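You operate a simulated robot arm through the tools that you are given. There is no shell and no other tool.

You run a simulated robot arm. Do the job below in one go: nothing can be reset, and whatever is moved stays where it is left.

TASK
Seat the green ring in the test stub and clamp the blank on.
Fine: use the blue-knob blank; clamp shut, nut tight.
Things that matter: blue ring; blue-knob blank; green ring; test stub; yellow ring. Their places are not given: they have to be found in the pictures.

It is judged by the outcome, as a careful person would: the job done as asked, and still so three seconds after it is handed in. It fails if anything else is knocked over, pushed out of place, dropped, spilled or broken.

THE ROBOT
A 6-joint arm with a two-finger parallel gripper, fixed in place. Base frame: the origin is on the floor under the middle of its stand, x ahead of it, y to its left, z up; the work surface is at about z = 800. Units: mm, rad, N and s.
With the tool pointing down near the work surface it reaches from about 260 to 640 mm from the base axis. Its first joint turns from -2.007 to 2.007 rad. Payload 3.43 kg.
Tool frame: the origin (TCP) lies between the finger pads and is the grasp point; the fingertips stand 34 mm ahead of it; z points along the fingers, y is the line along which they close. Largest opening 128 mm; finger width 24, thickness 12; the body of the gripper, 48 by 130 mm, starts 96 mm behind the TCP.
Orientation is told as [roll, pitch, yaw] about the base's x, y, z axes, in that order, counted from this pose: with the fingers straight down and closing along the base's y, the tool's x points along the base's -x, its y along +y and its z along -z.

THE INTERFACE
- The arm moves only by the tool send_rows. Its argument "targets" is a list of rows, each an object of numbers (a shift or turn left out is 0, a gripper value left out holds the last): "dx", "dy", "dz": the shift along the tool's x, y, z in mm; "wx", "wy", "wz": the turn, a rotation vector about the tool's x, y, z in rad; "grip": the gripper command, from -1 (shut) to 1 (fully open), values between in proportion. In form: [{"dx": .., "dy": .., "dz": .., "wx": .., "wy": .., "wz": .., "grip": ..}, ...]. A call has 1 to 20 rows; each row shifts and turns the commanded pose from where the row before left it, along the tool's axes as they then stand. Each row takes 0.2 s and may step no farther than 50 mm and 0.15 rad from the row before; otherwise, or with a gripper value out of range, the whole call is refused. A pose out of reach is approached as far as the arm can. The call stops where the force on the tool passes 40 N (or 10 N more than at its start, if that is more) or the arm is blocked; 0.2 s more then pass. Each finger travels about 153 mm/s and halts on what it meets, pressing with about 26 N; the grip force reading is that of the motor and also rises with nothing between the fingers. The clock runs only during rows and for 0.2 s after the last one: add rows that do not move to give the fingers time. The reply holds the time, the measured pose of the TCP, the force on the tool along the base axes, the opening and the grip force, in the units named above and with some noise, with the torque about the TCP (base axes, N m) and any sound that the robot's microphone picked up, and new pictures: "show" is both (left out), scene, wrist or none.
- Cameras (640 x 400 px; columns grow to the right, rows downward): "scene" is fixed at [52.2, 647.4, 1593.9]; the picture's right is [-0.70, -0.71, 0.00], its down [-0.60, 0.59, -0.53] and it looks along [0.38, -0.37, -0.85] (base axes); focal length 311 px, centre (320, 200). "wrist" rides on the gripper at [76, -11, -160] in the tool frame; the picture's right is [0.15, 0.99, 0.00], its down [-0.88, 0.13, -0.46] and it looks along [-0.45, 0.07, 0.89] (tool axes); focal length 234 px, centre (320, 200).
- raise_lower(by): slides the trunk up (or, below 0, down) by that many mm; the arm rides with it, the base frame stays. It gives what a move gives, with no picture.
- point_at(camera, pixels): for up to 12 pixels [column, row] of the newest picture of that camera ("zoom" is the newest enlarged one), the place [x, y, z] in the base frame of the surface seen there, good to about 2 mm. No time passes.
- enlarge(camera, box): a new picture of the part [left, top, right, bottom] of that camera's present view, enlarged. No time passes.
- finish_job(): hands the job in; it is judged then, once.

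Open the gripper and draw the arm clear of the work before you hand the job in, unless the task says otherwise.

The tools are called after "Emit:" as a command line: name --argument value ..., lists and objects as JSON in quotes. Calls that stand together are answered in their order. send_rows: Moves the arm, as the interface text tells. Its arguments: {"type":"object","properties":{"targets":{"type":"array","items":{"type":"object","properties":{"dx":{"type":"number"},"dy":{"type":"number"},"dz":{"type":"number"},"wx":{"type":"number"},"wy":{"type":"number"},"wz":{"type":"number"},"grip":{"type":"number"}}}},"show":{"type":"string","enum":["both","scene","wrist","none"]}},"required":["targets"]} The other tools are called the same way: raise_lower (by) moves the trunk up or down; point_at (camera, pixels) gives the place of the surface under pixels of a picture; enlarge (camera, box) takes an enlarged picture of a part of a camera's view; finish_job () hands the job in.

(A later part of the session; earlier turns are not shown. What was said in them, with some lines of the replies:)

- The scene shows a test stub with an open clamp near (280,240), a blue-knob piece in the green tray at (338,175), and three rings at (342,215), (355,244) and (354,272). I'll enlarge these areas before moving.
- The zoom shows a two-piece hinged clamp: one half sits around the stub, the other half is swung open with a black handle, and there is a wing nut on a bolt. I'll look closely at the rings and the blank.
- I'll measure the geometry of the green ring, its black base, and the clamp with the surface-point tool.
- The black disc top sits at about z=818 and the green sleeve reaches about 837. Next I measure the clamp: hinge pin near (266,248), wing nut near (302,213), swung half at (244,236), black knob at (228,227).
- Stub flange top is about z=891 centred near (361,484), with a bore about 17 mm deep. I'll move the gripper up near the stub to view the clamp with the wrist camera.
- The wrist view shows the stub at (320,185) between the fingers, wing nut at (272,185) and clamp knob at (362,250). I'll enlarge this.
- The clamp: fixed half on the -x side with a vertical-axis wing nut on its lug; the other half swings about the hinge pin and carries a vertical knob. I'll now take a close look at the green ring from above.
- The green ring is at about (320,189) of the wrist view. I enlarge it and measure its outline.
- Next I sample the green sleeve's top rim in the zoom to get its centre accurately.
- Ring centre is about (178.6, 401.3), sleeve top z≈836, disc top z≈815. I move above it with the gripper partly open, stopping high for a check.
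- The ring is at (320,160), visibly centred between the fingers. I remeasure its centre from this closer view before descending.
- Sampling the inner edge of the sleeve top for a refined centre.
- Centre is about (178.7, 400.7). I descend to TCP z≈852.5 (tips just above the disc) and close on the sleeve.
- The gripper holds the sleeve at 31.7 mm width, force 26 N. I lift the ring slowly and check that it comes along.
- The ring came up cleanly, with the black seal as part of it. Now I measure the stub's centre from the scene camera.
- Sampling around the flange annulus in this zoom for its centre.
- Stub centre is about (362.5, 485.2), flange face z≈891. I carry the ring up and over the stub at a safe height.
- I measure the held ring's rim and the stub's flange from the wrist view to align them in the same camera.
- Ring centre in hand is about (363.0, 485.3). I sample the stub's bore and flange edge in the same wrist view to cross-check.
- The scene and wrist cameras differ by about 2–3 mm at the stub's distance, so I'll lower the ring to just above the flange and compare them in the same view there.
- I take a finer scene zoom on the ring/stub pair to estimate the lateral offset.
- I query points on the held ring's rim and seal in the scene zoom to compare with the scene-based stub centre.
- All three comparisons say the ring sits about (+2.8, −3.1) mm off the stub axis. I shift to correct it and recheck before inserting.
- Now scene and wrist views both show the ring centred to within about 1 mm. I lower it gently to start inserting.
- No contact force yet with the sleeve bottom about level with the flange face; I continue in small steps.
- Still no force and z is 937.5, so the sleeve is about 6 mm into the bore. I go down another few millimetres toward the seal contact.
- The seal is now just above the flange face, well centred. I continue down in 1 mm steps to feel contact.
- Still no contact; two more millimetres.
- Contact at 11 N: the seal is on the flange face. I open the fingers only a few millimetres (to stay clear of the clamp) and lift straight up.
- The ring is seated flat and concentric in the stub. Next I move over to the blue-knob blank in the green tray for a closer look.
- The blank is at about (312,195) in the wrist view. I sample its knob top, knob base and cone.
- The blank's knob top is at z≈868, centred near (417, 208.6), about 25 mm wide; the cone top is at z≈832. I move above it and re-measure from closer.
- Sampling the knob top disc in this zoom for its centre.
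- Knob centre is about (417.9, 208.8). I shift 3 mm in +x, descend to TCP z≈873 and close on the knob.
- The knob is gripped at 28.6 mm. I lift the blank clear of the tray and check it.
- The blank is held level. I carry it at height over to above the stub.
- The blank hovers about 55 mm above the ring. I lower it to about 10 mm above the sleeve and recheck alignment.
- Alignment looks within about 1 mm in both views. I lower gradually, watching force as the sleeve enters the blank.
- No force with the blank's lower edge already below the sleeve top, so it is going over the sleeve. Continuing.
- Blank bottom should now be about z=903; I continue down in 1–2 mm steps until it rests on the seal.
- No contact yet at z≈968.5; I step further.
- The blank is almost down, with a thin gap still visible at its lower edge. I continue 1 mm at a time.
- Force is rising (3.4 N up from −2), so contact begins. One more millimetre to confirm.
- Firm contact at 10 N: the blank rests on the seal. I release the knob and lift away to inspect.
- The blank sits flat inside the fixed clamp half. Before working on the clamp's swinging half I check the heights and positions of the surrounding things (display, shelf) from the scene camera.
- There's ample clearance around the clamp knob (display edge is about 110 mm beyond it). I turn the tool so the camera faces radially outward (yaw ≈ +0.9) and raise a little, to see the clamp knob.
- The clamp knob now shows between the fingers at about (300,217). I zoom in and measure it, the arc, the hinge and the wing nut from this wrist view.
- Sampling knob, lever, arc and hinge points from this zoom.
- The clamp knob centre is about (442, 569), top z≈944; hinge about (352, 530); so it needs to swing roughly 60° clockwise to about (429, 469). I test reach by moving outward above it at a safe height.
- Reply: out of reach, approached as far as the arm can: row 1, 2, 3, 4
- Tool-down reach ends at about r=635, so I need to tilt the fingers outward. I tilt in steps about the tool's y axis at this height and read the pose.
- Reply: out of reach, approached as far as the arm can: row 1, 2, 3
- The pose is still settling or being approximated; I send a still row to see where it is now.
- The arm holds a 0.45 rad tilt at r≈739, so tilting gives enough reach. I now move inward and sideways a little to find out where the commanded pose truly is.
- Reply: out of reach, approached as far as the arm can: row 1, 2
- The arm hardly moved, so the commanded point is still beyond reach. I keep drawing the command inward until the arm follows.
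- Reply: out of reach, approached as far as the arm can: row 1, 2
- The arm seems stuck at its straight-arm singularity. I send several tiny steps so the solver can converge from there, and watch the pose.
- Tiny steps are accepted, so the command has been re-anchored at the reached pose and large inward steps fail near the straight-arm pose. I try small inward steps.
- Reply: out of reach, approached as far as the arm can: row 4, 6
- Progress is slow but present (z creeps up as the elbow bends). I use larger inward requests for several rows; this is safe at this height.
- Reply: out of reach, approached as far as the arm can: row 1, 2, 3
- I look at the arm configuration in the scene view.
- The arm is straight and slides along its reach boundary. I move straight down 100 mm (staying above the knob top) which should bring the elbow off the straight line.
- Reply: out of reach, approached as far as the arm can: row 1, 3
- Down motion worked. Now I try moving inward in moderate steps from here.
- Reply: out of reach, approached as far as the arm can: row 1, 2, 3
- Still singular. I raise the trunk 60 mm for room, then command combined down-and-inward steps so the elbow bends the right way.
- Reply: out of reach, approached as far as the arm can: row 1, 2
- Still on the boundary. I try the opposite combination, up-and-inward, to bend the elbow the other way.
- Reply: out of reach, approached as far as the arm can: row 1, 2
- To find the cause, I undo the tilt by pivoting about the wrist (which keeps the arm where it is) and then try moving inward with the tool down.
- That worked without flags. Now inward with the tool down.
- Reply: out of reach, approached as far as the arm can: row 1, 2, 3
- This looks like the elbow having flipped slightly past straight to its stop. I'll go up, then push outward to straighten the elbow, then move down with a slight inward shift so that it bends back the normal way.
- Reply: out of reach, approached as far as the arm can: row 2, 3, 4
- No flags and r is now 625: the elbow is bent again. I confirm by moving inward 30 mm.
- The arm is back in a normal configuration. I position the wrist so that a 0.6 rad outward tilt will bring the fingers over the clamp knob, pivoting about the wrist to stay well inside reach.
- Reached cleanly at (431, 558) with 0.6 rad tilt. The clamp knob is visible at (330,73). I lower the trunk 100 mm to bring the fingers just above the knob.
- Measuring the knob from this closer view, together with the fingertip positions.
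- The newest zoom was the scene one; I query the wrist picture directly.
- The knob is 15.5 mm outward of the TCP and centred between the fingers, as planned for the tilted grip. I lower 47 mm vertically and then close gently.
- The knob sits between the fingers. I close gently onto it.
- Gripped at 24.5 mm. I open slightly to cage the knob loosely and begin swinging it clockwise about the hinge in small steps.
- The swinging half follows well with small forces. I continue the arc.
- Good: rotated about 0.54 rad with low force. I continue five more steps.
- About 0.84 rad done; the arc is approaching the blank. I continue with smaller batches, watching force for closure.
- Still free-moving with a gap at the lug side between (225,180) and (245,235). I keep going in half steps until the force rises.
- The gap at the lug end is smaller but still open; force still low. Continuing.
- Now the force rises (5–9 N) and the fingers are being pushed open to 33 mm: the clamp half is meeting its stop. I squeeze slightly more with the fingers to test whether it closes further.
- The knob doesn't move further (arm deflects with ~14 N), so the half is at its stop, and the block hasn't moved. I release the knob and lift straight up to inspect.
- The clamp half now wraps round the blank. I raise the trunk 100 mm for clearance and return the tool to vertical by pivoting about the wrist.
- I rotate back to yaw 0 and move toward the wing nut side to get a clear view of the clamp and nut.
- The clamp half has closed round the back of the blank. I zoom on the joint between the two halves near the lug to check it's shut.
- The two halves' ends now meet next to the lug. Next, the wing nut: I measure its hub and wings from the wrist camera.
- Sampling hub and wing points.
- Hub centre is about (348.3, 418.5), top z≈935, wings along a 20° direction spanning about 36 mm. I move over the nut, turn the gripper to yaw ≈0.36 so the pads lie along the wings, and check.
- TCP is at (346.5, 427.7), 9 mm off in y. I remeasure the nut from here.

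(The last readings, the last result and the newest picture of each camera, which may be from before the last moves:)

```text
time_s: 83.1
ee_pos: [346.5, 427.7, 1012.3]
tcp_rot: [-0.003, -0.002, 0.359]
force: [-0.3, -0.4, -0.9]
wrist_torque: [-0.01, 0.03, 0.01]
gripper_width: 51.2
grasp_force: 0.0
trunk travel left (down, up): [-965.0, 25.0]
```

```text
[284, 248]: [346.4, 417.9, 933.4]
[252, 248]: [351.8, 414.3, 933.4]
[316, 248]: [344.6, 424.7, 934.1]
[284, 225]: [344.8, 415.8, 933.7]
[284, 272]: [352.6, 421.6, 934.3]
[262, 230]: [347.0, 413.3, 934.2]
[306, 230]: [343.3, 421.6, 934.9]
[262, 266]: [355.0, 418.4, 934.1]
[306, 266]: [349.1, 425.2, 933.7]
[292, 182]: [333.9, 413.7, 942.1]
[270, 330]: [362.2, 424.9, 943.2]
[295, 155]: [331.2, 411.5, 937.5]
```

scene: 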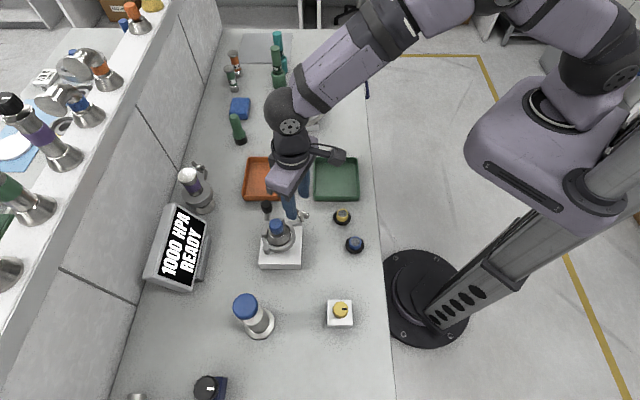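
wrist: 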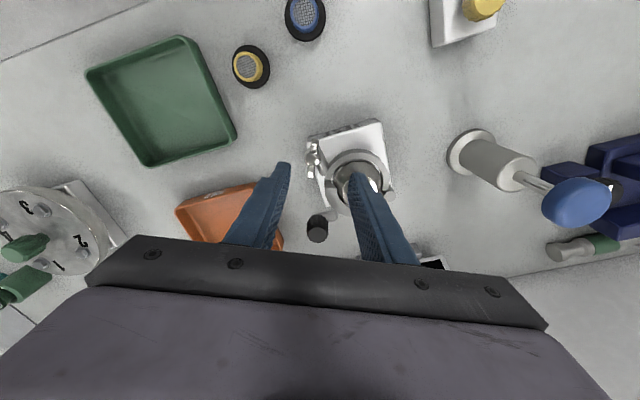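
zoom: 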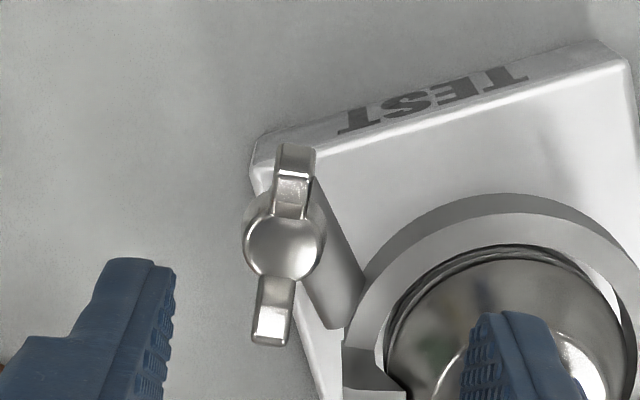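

The hub is at (348.5, 419.3) and wings align with the gripper. I shift over it, narrow the opening to 36 mm and descend to TCP z≈955.

Emit:
send_rows --targets '[{"dx": 1.1, "dy": -8.6, "grip": -0.44}, {"dz": 15}, {"dz": 15}, {"dz": 15}, {"dz": 12}, {}, {}]' --show "both"

Emit:
enlarge --camera "wrist" --box '[270, 130, 370, 220]'

Emit:
enlarge --camera "scene" --box '[260, 190, 330, 250]'

```text
time_s: 84.7
ee_pos: [348.8, 418.2, 955.1]
tcp_rot: [0.0, 0.0, 0.357]
force: [1.4, 0.3, 0.2]
wrist_torque: [0.01, -0.01, 0.01]
gripper_width: 35.8
grasp_force: 0.0
trunk travel left (down, up): [-965.0, 25.0]
```

scene: 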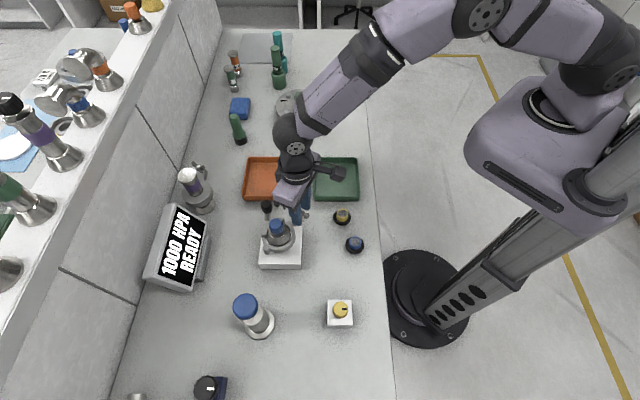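
wrist: 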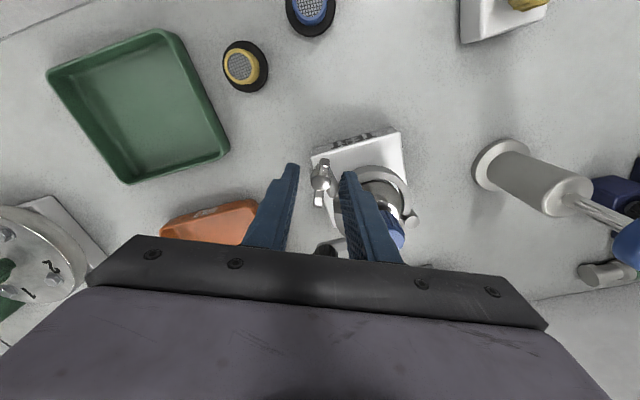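

```text
4.44 times, centred on (320, 175) of wrist
```

zoom: 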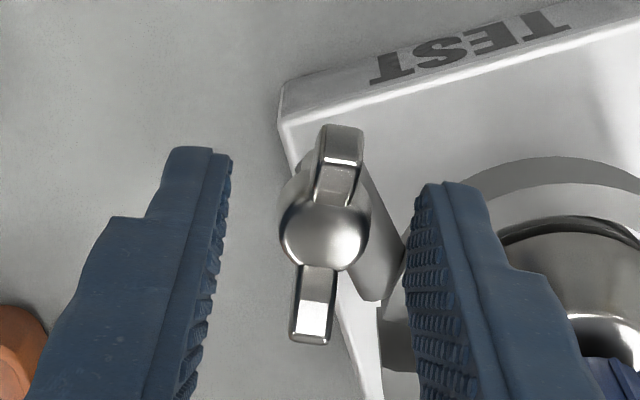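

```text
6.67 times, centred on (295, 220) of scene
```

zoom: 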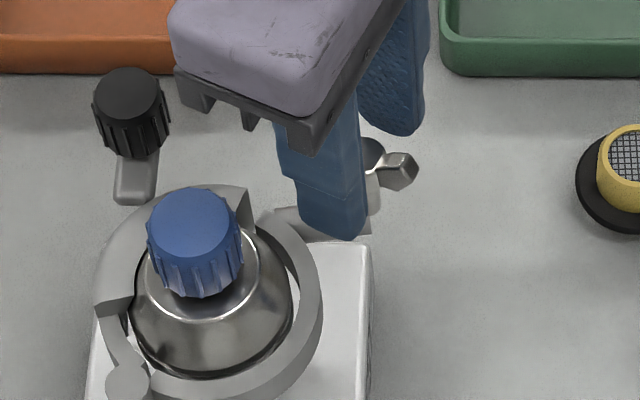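

The nut sits between the fingers along its wings. I close on it.

Emit:
send_rows --targets '[{"grip": -0.6}, {"grip": -0.75}, {"grip": -0.9}, {"grip": -1}, {}, {}]' --show "wrist"

Emit:
enlarge --camera "wrist" --box '[270, 130, 370, 220]'

```text
time_s: 86.1
ee_pos: [348.7, 419.8, 955.0]
tcp_rot: [-0.002, -0.003, 0.359]
force: [-1.6, 4.0, -1.2]
wrist_torque: [0.42, 0.04, -0.02]
gripper_width: 9.0
grasp_force: 42.8
trunk travel left (down, up): [-965.0, 25.0]
```

wrist: 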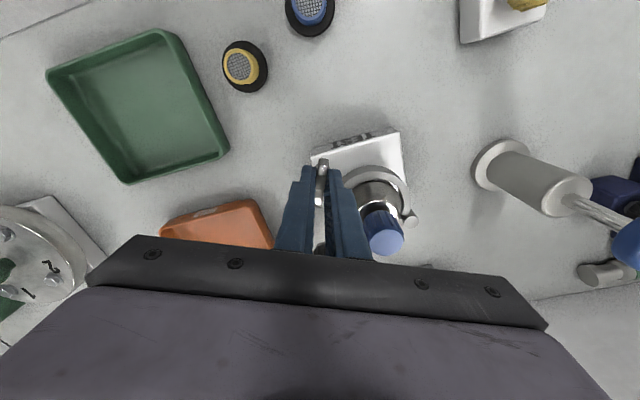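

```text
4.44 times, centred on (320, 175) of wrist
```

zoom: 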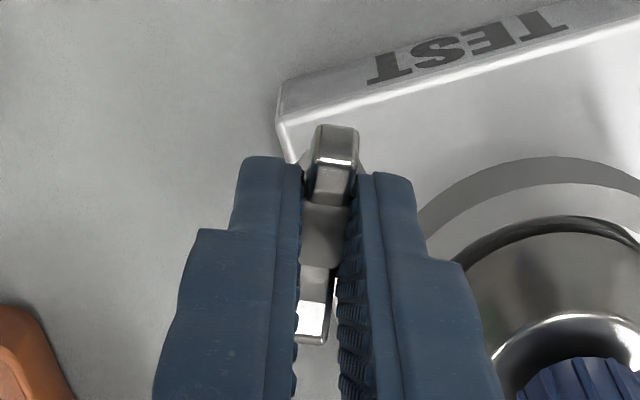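

Gripped at 9 mm on the wings. I start turning clockwise (positive about the downward tool axis) in small steps and read the torque.

Emit:
send_rows --targets '[{"wz": 0.1}, {"wz": 0.1}, {"wz": 0.1}, {}]' --show "both"

Emit:
enlarge --camera "wrist" --box '[270, 130, 370, 220]'

Emit:
enlarge --camera "scene" --box '[260, 190, 330, 250]'

```text
time_s: 87.1
ee_pos: [348.8, 419.1, 955.2]
tcp_rot: [-0.003, -0.001, 0.055]
force: [-0.2, 4.2, 1.4]
wrist_torque: [0.31, 1.05, -0.03]
gripper_width: 8.7
grasp_force: 43.0
trunk travel left (down, up): [-965.0, 25.0]
```

scene: 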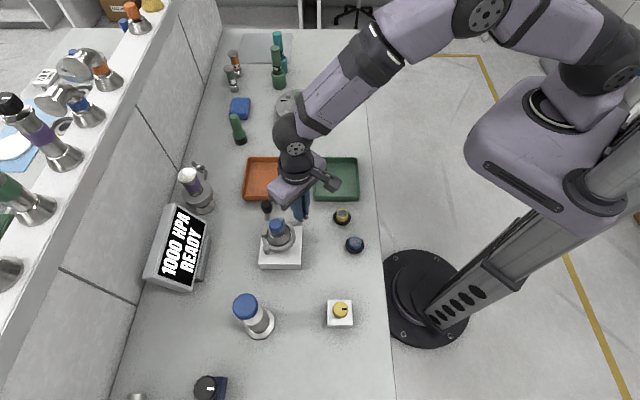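
wrist: 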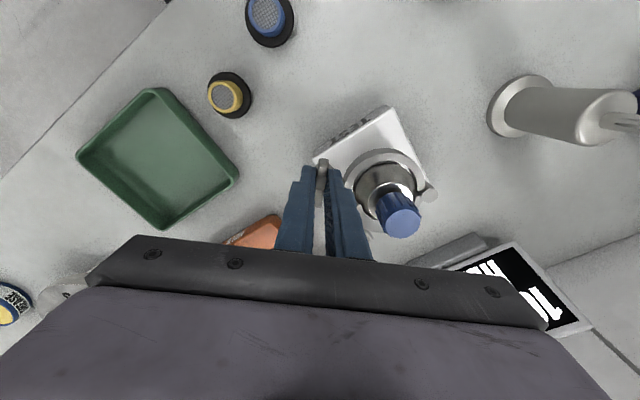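

```text
4.44 times, centred on (320, 175) of wrist
```

zoom: 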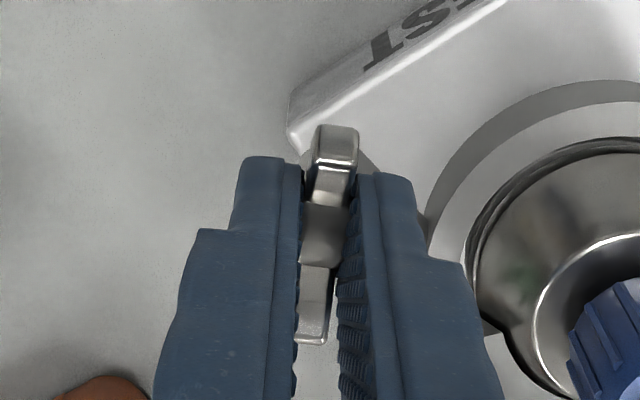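

```text
6.67 times, centred on (295, 220) of scene
```

zoom: 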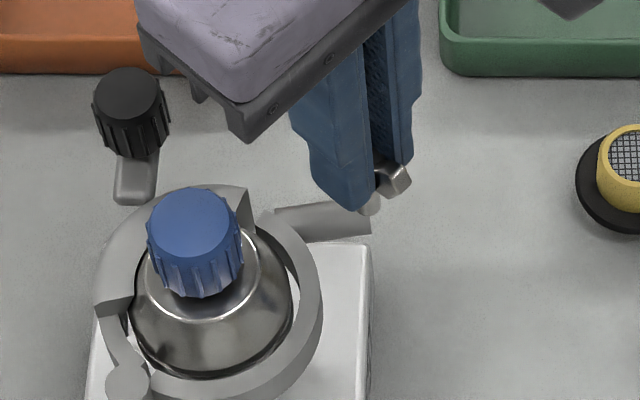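

The nut turns with the gripper and there's almost no torque about z yet. I continue turning clockwise.

Emit:
send_rows --targets '[{"wz": 0.12}, {"wz": 0.12}, {"wz": 0.12}, {"wz": 0.12}, {"wz": 0.12}, {}]' --show "none"

```text
time_s: 88.5
ee_pos: [348.6, 418.1, 954.8]
tcp_rot: [0.0, -0.003, -0.544]
force: [-1.7, 2.0, 5.2]
wrist_torque: [0.4, 0.83, -0.03]
gripper_width: 8.7
grasp_force: 43.0
trunk travel left (down, up): [-965.0, 25.0]
```

Force z has crept up to +5 N; I check visually whether the nut is moving up or down on its stem.

Emit:
send_rows --targets '[{"wz": 0.12}, {"wz": 0.12}, {"wz": 0.12}, {}]' --show "both"

Emit:
enlarge --camera "scene" --box '[260, 190, 330, 250]'

Emit:
enlarge --camera "wrist" --box '[270, 130, 370, 220]'

```text
time_s: 89.5
ee_pos: [347.7, 420.0, 954.9]
tcp_rot: [0.003, -0.005, -0.9]
force: [0.9, 1.1, 5.7]
wrist_torque: [-1.33, -0.65, 1.18]
gripper_width: 11.2
grasp_force: 44.7
trunk travel left (down, up): [-965.0, 25.0]
```

scene: 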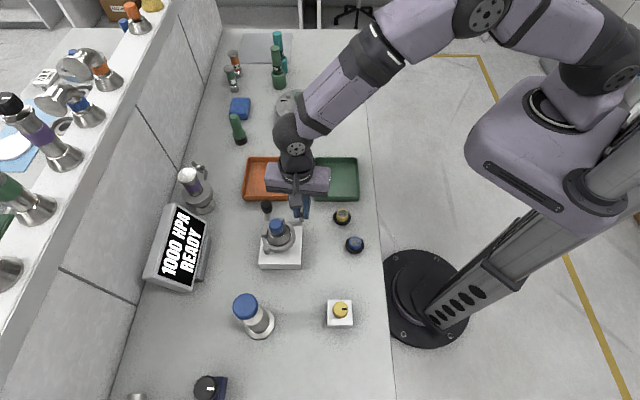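
wrist: 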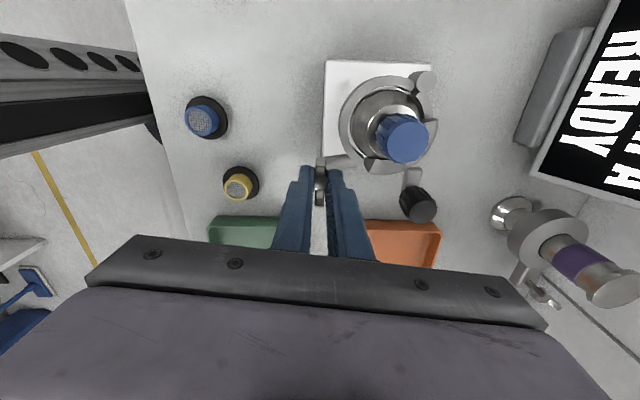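

```text
6.67 times, centred on (295, 220) of scene
```

zoom: 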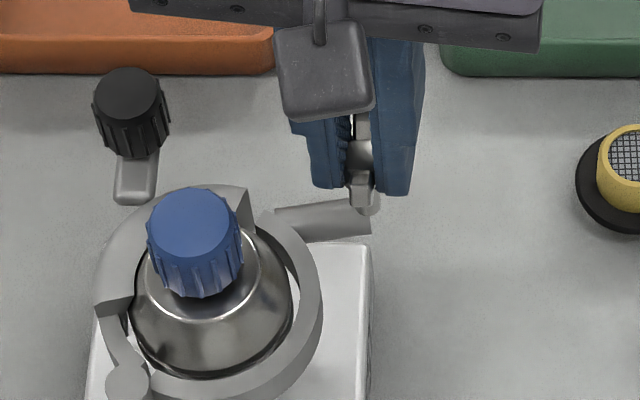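

```text
4.44 times, centred on (320, 175) of wrist
```

zoom: 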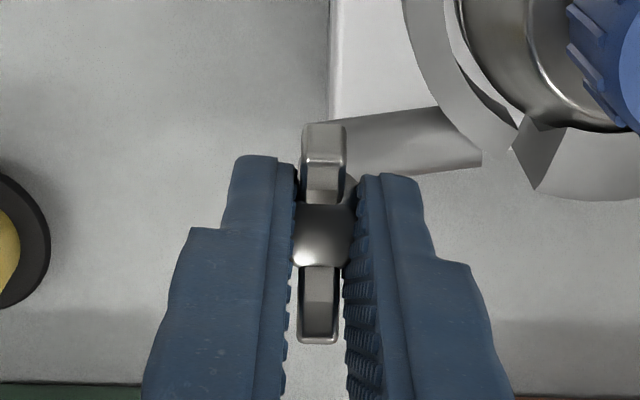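

Now a resisting torque of about 1.2 N·m appears and the fingers are being wedged open: the nut is tightening. I add a little more turn to be sure it's fully tight.

Emit:
send_rows --targets '[{"wz": 0.08}, {}]' --show "wrist"

Emit:
enlarge --camera "wrist" --box '[270, 130, 370, 220]'

```text
time_s: 90.1
ee_pos: [347.4, 418.1, 954.5]
tcp_rot: [0.002, -0.003, -0.983]
force: [1.6, 0.4, 5.4]
wrist_torque: [-0.68, 0.07, 1.16]
gripper_width: 13.5
grasp_force: 44.8
trunk travel left (down, up): [-965.0, 25.0]
```

wrist: 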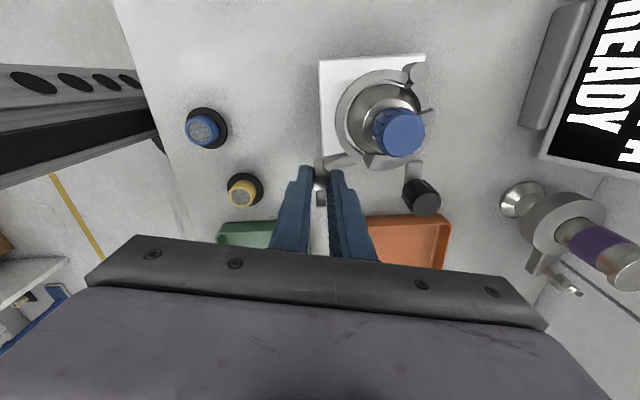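

```text
4.44 times, centred on (320, 175) of wrist
```

zoom: 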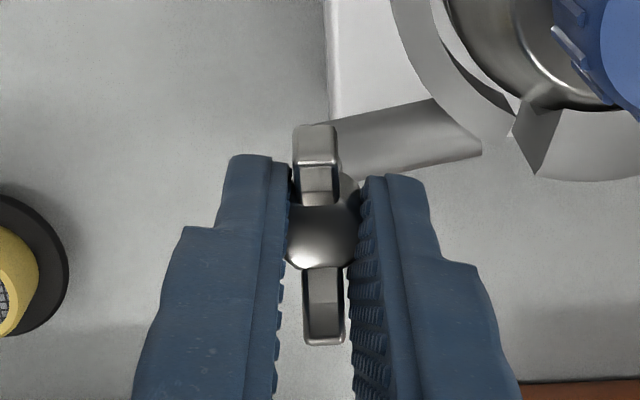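

The wings now lag the fingers by about 0.2 rad, so the nut has stopped turning at ~1.2 N·m after about 65° of turn: it's tight. I open the fingers straight off the nut and rise to inspect.

Emit:
send_rows --targets '[{"grip": -0.6}, {"grip": -0.25}, {}, {"dz": -15}, {"dz": -25}, {"dz": -25}, {}]' --show "both"

Emit:
enlarge --camera "wrist" --box '[280, 60, 440, 210]'

Emit:
enlarge --camera "scene" --box '[250, 190, 320, 250]'

```text
time_s: 91.7
ee_pos: [348.5, 421.0, 1019.0]
tcp_rot: [0.001, -0.003, -0.983]
force: [0.8, -0.6, -0.6]
wrist_torque: [-0.01, -0.04, 0.01]
gripper_width: 47.8
grasp_force: 0.1
trunk travel left (down, up): [-965.0, 25.0]
```

scene: 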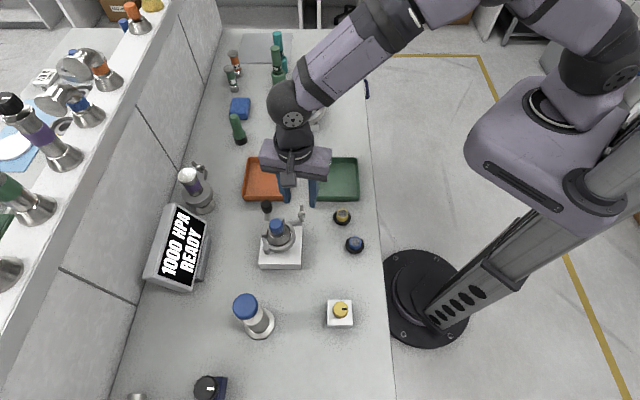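
wrist: 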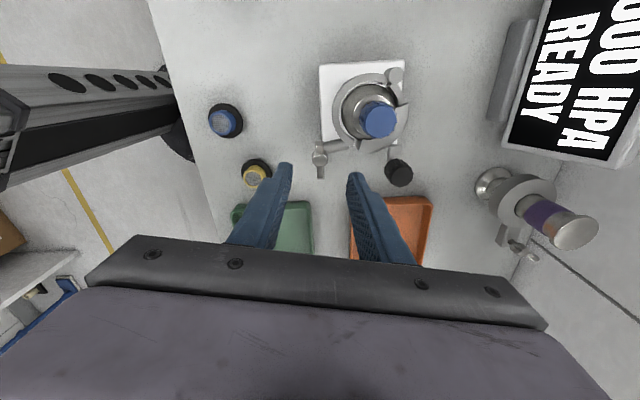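

```text
2.67 times, centred on (360, 135) of wrist
```

zoom: 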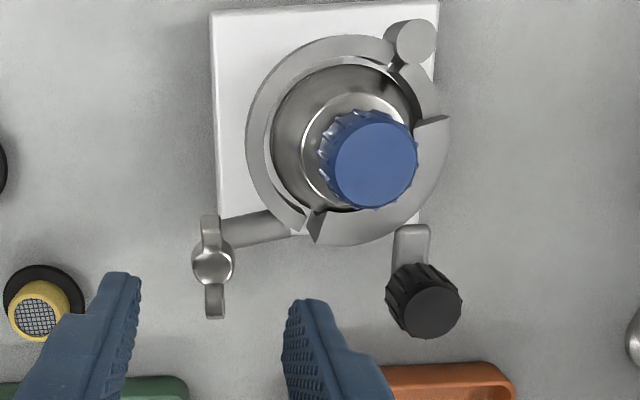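

```text
6.67 times, centred on (285, 220) of scene
```

zoom: 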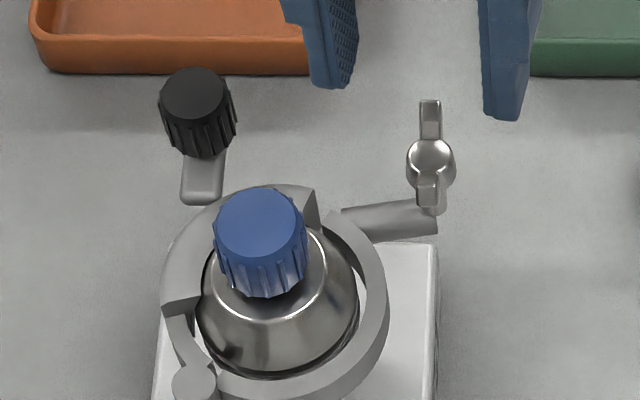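

From above, the two halves' ends meet at the lug and the wing nut has turned about 65°. I verify the closure quantitatively by sampling both halves' arcs relative to the blank's centre.

Emit:
enlarge --camera "wrist" --box '[312, 60, 412, 160]'

```text
4.00 times, centred on (362, 110) of wrist
```

zoom: 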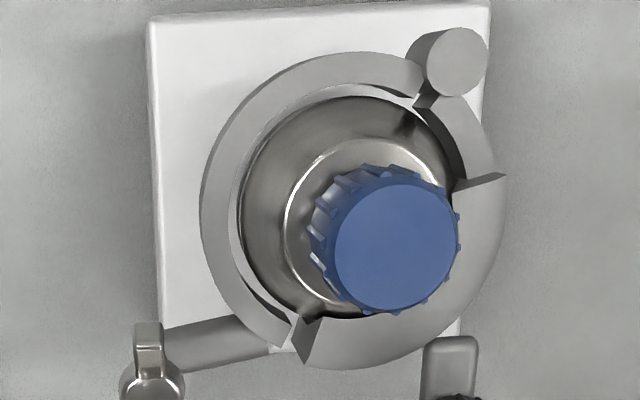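

I sample points along both arcs' top surfaces.

Emit:
point_at --camera "zoom" --pixels '[[350, 345], [420, 325], [475, 260], [482, 200], [315, 335], [305, 355], [220, 200], [250, 110], [340, 68], [240, 290], [280, 340], [458, 60]]'

Emit:
point_at --camera "zoom" --pixels '[[396, 245], [350, 245], [440, 245], [396, 200], [396, 290], [300, 210], [455, 150], [305, 315], [495, 182], [400, 75], [150, 385], [450, 365]]'

```text
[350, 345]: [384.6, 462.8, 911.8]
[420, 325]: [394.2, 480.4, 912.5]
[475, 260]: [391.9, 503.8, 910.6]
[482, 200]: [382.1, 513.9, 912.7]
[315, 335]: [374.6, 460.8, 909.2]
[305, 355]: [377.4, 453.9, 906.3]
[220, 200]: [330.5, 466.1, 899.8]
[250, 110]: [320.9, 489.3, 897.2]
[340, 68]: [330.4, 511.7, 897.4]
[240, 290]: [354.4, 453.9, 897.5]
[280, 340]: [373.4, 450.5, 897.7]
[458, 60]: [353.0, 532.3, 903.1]
```

```text
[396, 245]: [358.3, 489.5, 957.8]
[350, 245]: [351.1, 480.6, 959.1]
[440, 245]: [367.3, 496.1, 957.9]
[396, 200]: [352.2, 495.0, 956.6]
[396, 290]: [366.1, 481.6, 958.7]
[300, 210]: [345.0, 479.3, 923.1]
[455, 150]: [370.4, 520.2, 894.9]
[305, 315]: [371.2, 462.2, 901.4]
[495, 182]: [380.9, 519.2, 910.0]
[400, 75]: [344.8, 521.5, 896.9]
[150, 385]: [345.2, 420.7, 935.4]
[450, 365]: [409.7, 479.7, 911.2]
```

Both arcs are concentric with the blank (all points ≈36 mm from its centre), so the clamp is shut. I check the nut's present wing angle, and will give it a second pull to confirm it's tight.

Emit:
enlarge --camera "wrist" --box '[295, 140, 345, 190]'

```text
8.00 times, centred on (320, 165) of wrist
```

zoom: 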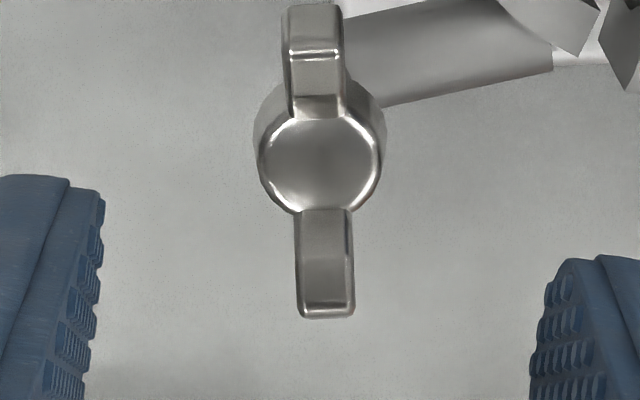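

Sampling hub and wing ends in this zoom to get the current nut angle.

Emit:
point_at --camera "zoom" --pixels '[[320, 165], [268, 165], [372, 165], [320, 128], [320, 200], [314, 58], [315, 75], [326, 300], [325, 260], [313, 30], [285, 145], [355, 190]]'

```text
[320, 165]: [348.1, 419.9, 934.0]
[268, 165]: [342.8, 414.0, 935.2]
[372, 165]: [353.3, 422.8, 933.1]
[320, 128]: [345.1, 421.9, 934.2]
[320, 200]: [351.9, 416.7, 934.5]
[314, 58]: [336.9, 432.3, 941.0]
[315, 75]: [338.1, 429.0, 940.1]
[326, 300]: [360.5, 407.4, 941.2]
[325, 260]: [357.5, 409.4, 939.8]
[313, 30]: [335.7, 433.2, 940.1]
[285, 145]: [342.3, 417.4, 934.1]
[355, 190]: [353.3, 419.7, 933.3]
```

The nut has turned from +21.6° to −46.5°. I re-align the gripper to the wings (yaw −0.81), descend and re-grip for a confirming pull.

Emit:
send_rows --targets '[{"wz": -0.085, "grip": -0.44}, {"wz": -0.085}, {"dz": 20}, {"dz": 20}, {"dz": 15}, {"dz": 9}, {}, {"grip": -0.7}, {"grip": -0.9}, {"grip": -1}, {}, {}]' --show "wrist"

Emit:
enlarge --camera "wrist" --box '[270, 130, 370, 220]'

```text
time_s: 94.3
ee_pos: [349.0, 419.7, 955.1]
tcp_rot: [-0.002, -0.003, -0.813]
force: [0.5, 0.7, 0.2]
wrist_torque: [-0.25, 0.36, 1.02]
gripper_width: 9.1
grasp_force: 43.2
trunk travel left (down, up): [-965.0, 25.0]
```

wrist: 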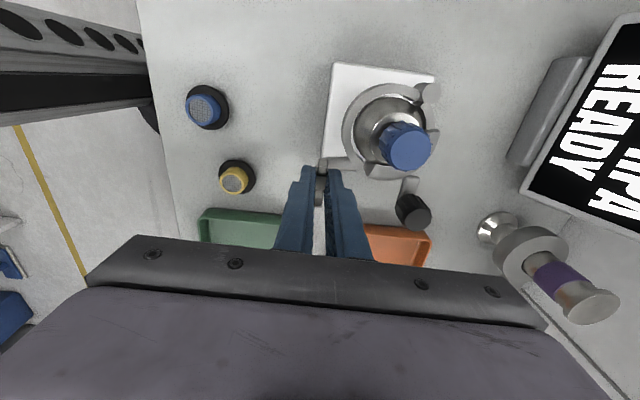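

```text
4.44 times, centred on (320, 175) of wrist
```

zoom: 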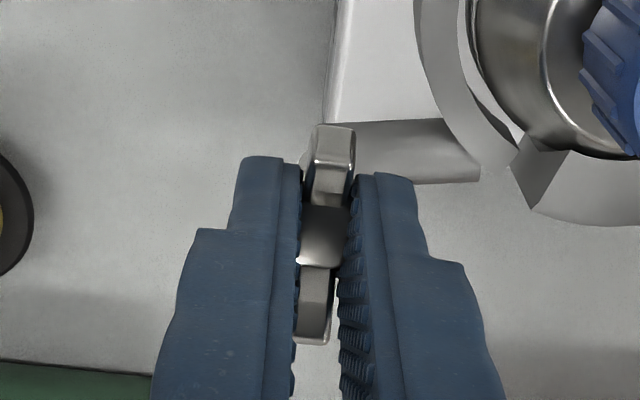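

Gripping already shows 1.0 N·m resisting torque at this angle. I apply a small further clockwise turn.

Emit:
send_rows --targets '[{"wz": 0.05}, {"wz": 0.05}, {}]' --show "none"

```text
time_s: 95.1
ee_pos: [347.9, 419.0, 956.0]
tcp_rot: [-0.001, -0.005, -0.911]
force: [-0.2, -0.6, -1.6]
wrist_torque: [-0.18, -0.24, 1.14]
gripper_width: 11.7
grasp_force: 44.8
trunk travel left (down, up): [-965.0, 25.0]
```

No further motion (1.1 N·m, fingers wedge open again): the nut is firmly tight. I release and retreat upward, then back away toward the start position.

Emit:
send_rows --targets '[{"grip": -0.6}, {"grip": -0.25}, {}, {"dz": -15}, {"dz": -25}, {"dz": -40}, {"dz": -40}, {"wz": -0.14, "dz": -10}, {"wz": -0.14}, {"wz": -0.14}, {"wz": -0.14}, {"wz": -0.14}, {"wz": -0.14}, {"wz": -0.071}, {}]' --show "both"

```text
time_s: 98.3
ee_pos: [348.1, 420.2, 1084.9]
tcp_rot: [-0.003, -0.001, 0.001]
force: [-0.2, 0.1, 0.1]
wrist_torque: [0.0, -0.01, -0.02]
gripper_width: 48.0
grasp_force: 0.2
trunk travel left (down, up): [-965.0, 25.0]
```

scene: 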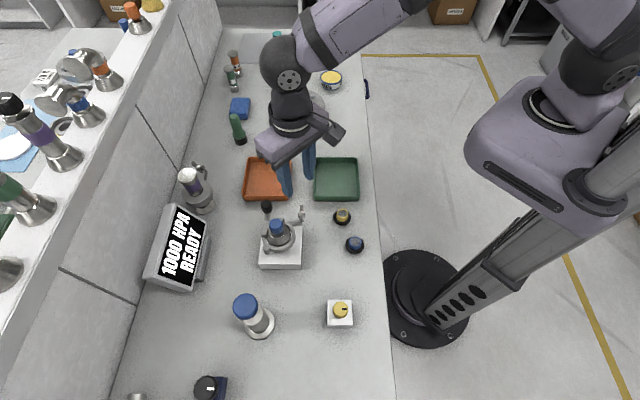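
wrist: 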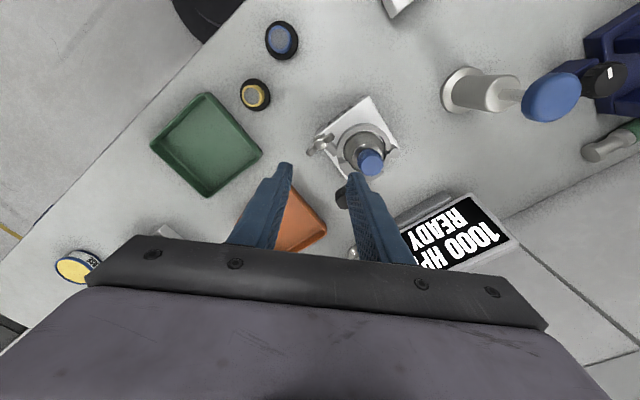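

Everything looks undisturbed. I draw the arm back toward its start position, away from the work, and open the gripper fully.

Emit:
send_rows --targets '[{"dx": 18, "dy": -24, "dz": -15}, {"dx": 18, "dy": -24, "dz": -15}, {"dx": 18, "dy": -24, "dz": -15}, {"dx": 18, "dy": -24, "dz": -15}, {"dx": 18, "dy": -24, "dz": -15, "grip": 0.5}, {"dx": 18, "dy": -24, "dz": -15, "grip": 1.0}, {}, {}]' --show "both"

Emit:
enlarge --camera "scene" --box '[240, 185, 330, 275]'

Emit:
enlarge --camera "scene" --box '[258, 205, 308, 248]'

```text
time_s: 100.1
ee_pos: [238.8, 275.2, 1175.2]
tcp_rot: [-0.002, -0.004, -0.001]
force: [0.1, -0.4, -0.1]
wrist_torque: [0.02, -0.05, -0.01]
gripper_width: 128.2
grasp_force: 0.0
trunk travel left (down, up): [-965.0, 25.0]
```

scene: 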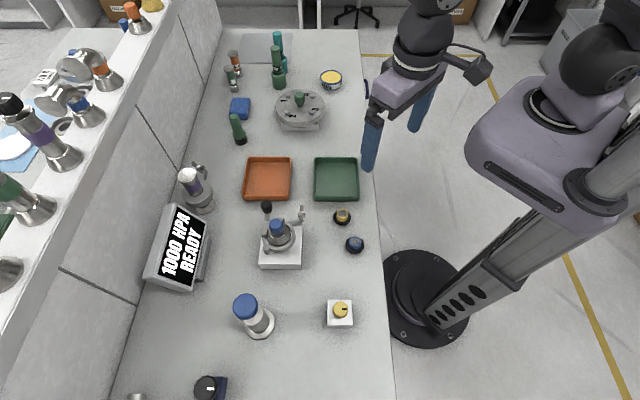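
wrist: 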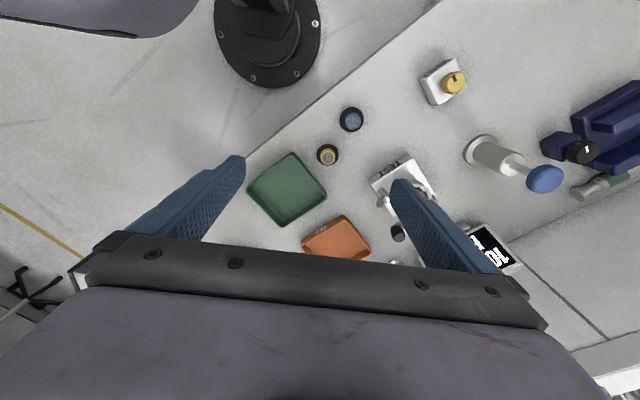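

```text
4.44 times, centred on (285, 230) of scene
```

zoom: 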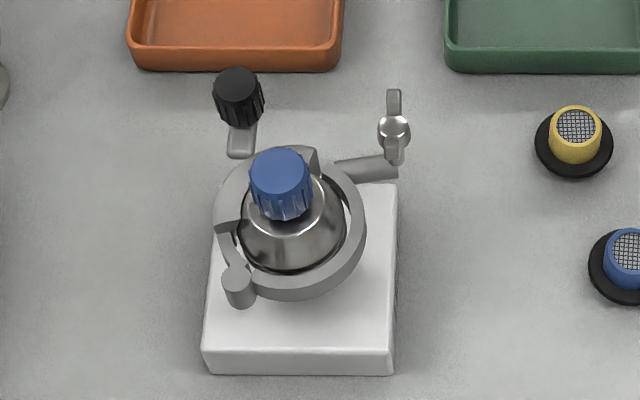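

```text
9.30 times, centred on (283, 226) of scene
```

zoom: 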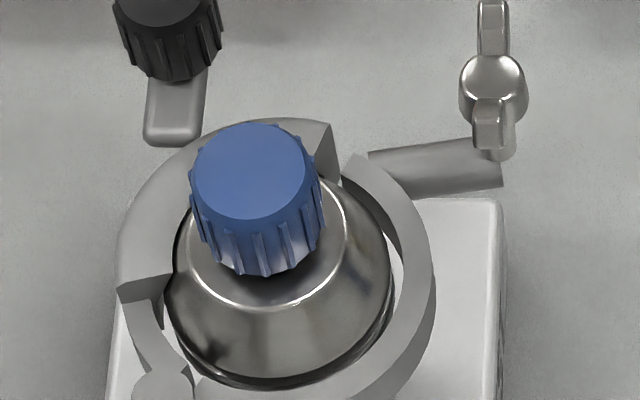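

The final view shows the ring and blue-knob blank seated, both clamp halves closed round them, the wing nut turned to its stop, and the other rings, trays and instruments where they were. The arm is clear with the gripper open, so I hand the job in.

Emit:
finish_job

```text
The job is handed in.
```

The green ring is seated in the test stub with the blue-knob blank on top of it. The clamp is closed around both and the wing nut is tight. I handed the job in and have no verdict back yet.

- **Ring:** it went into the bore without catching, and contact was felt (about 11 N) as its seal met the stub face.
- **Blank:** it slid over the ring and came to rest on the seal with about 10 N of contact.
- **Clamp:** I swung the loose half round by its black knob until it stopped. Points measured on both halves sit about 36 mm from the blank's centre, so the halves are concentric with it and their ends meet.
- **Nut:** it turned about 68° clockwise, then stopped. A second grip and pull gave about 1.1 N·m of resistance and no further movement.

I judged the clamp shut and the nut tight from those readings and the pictures, because nothing in the interface confirms either directly. Before I handed in, the block, the other rings, the trays and the instruments looked unmoved. The arm was back near its start position with the gripper fully open. The trunk is 40 mm higher than at the start.
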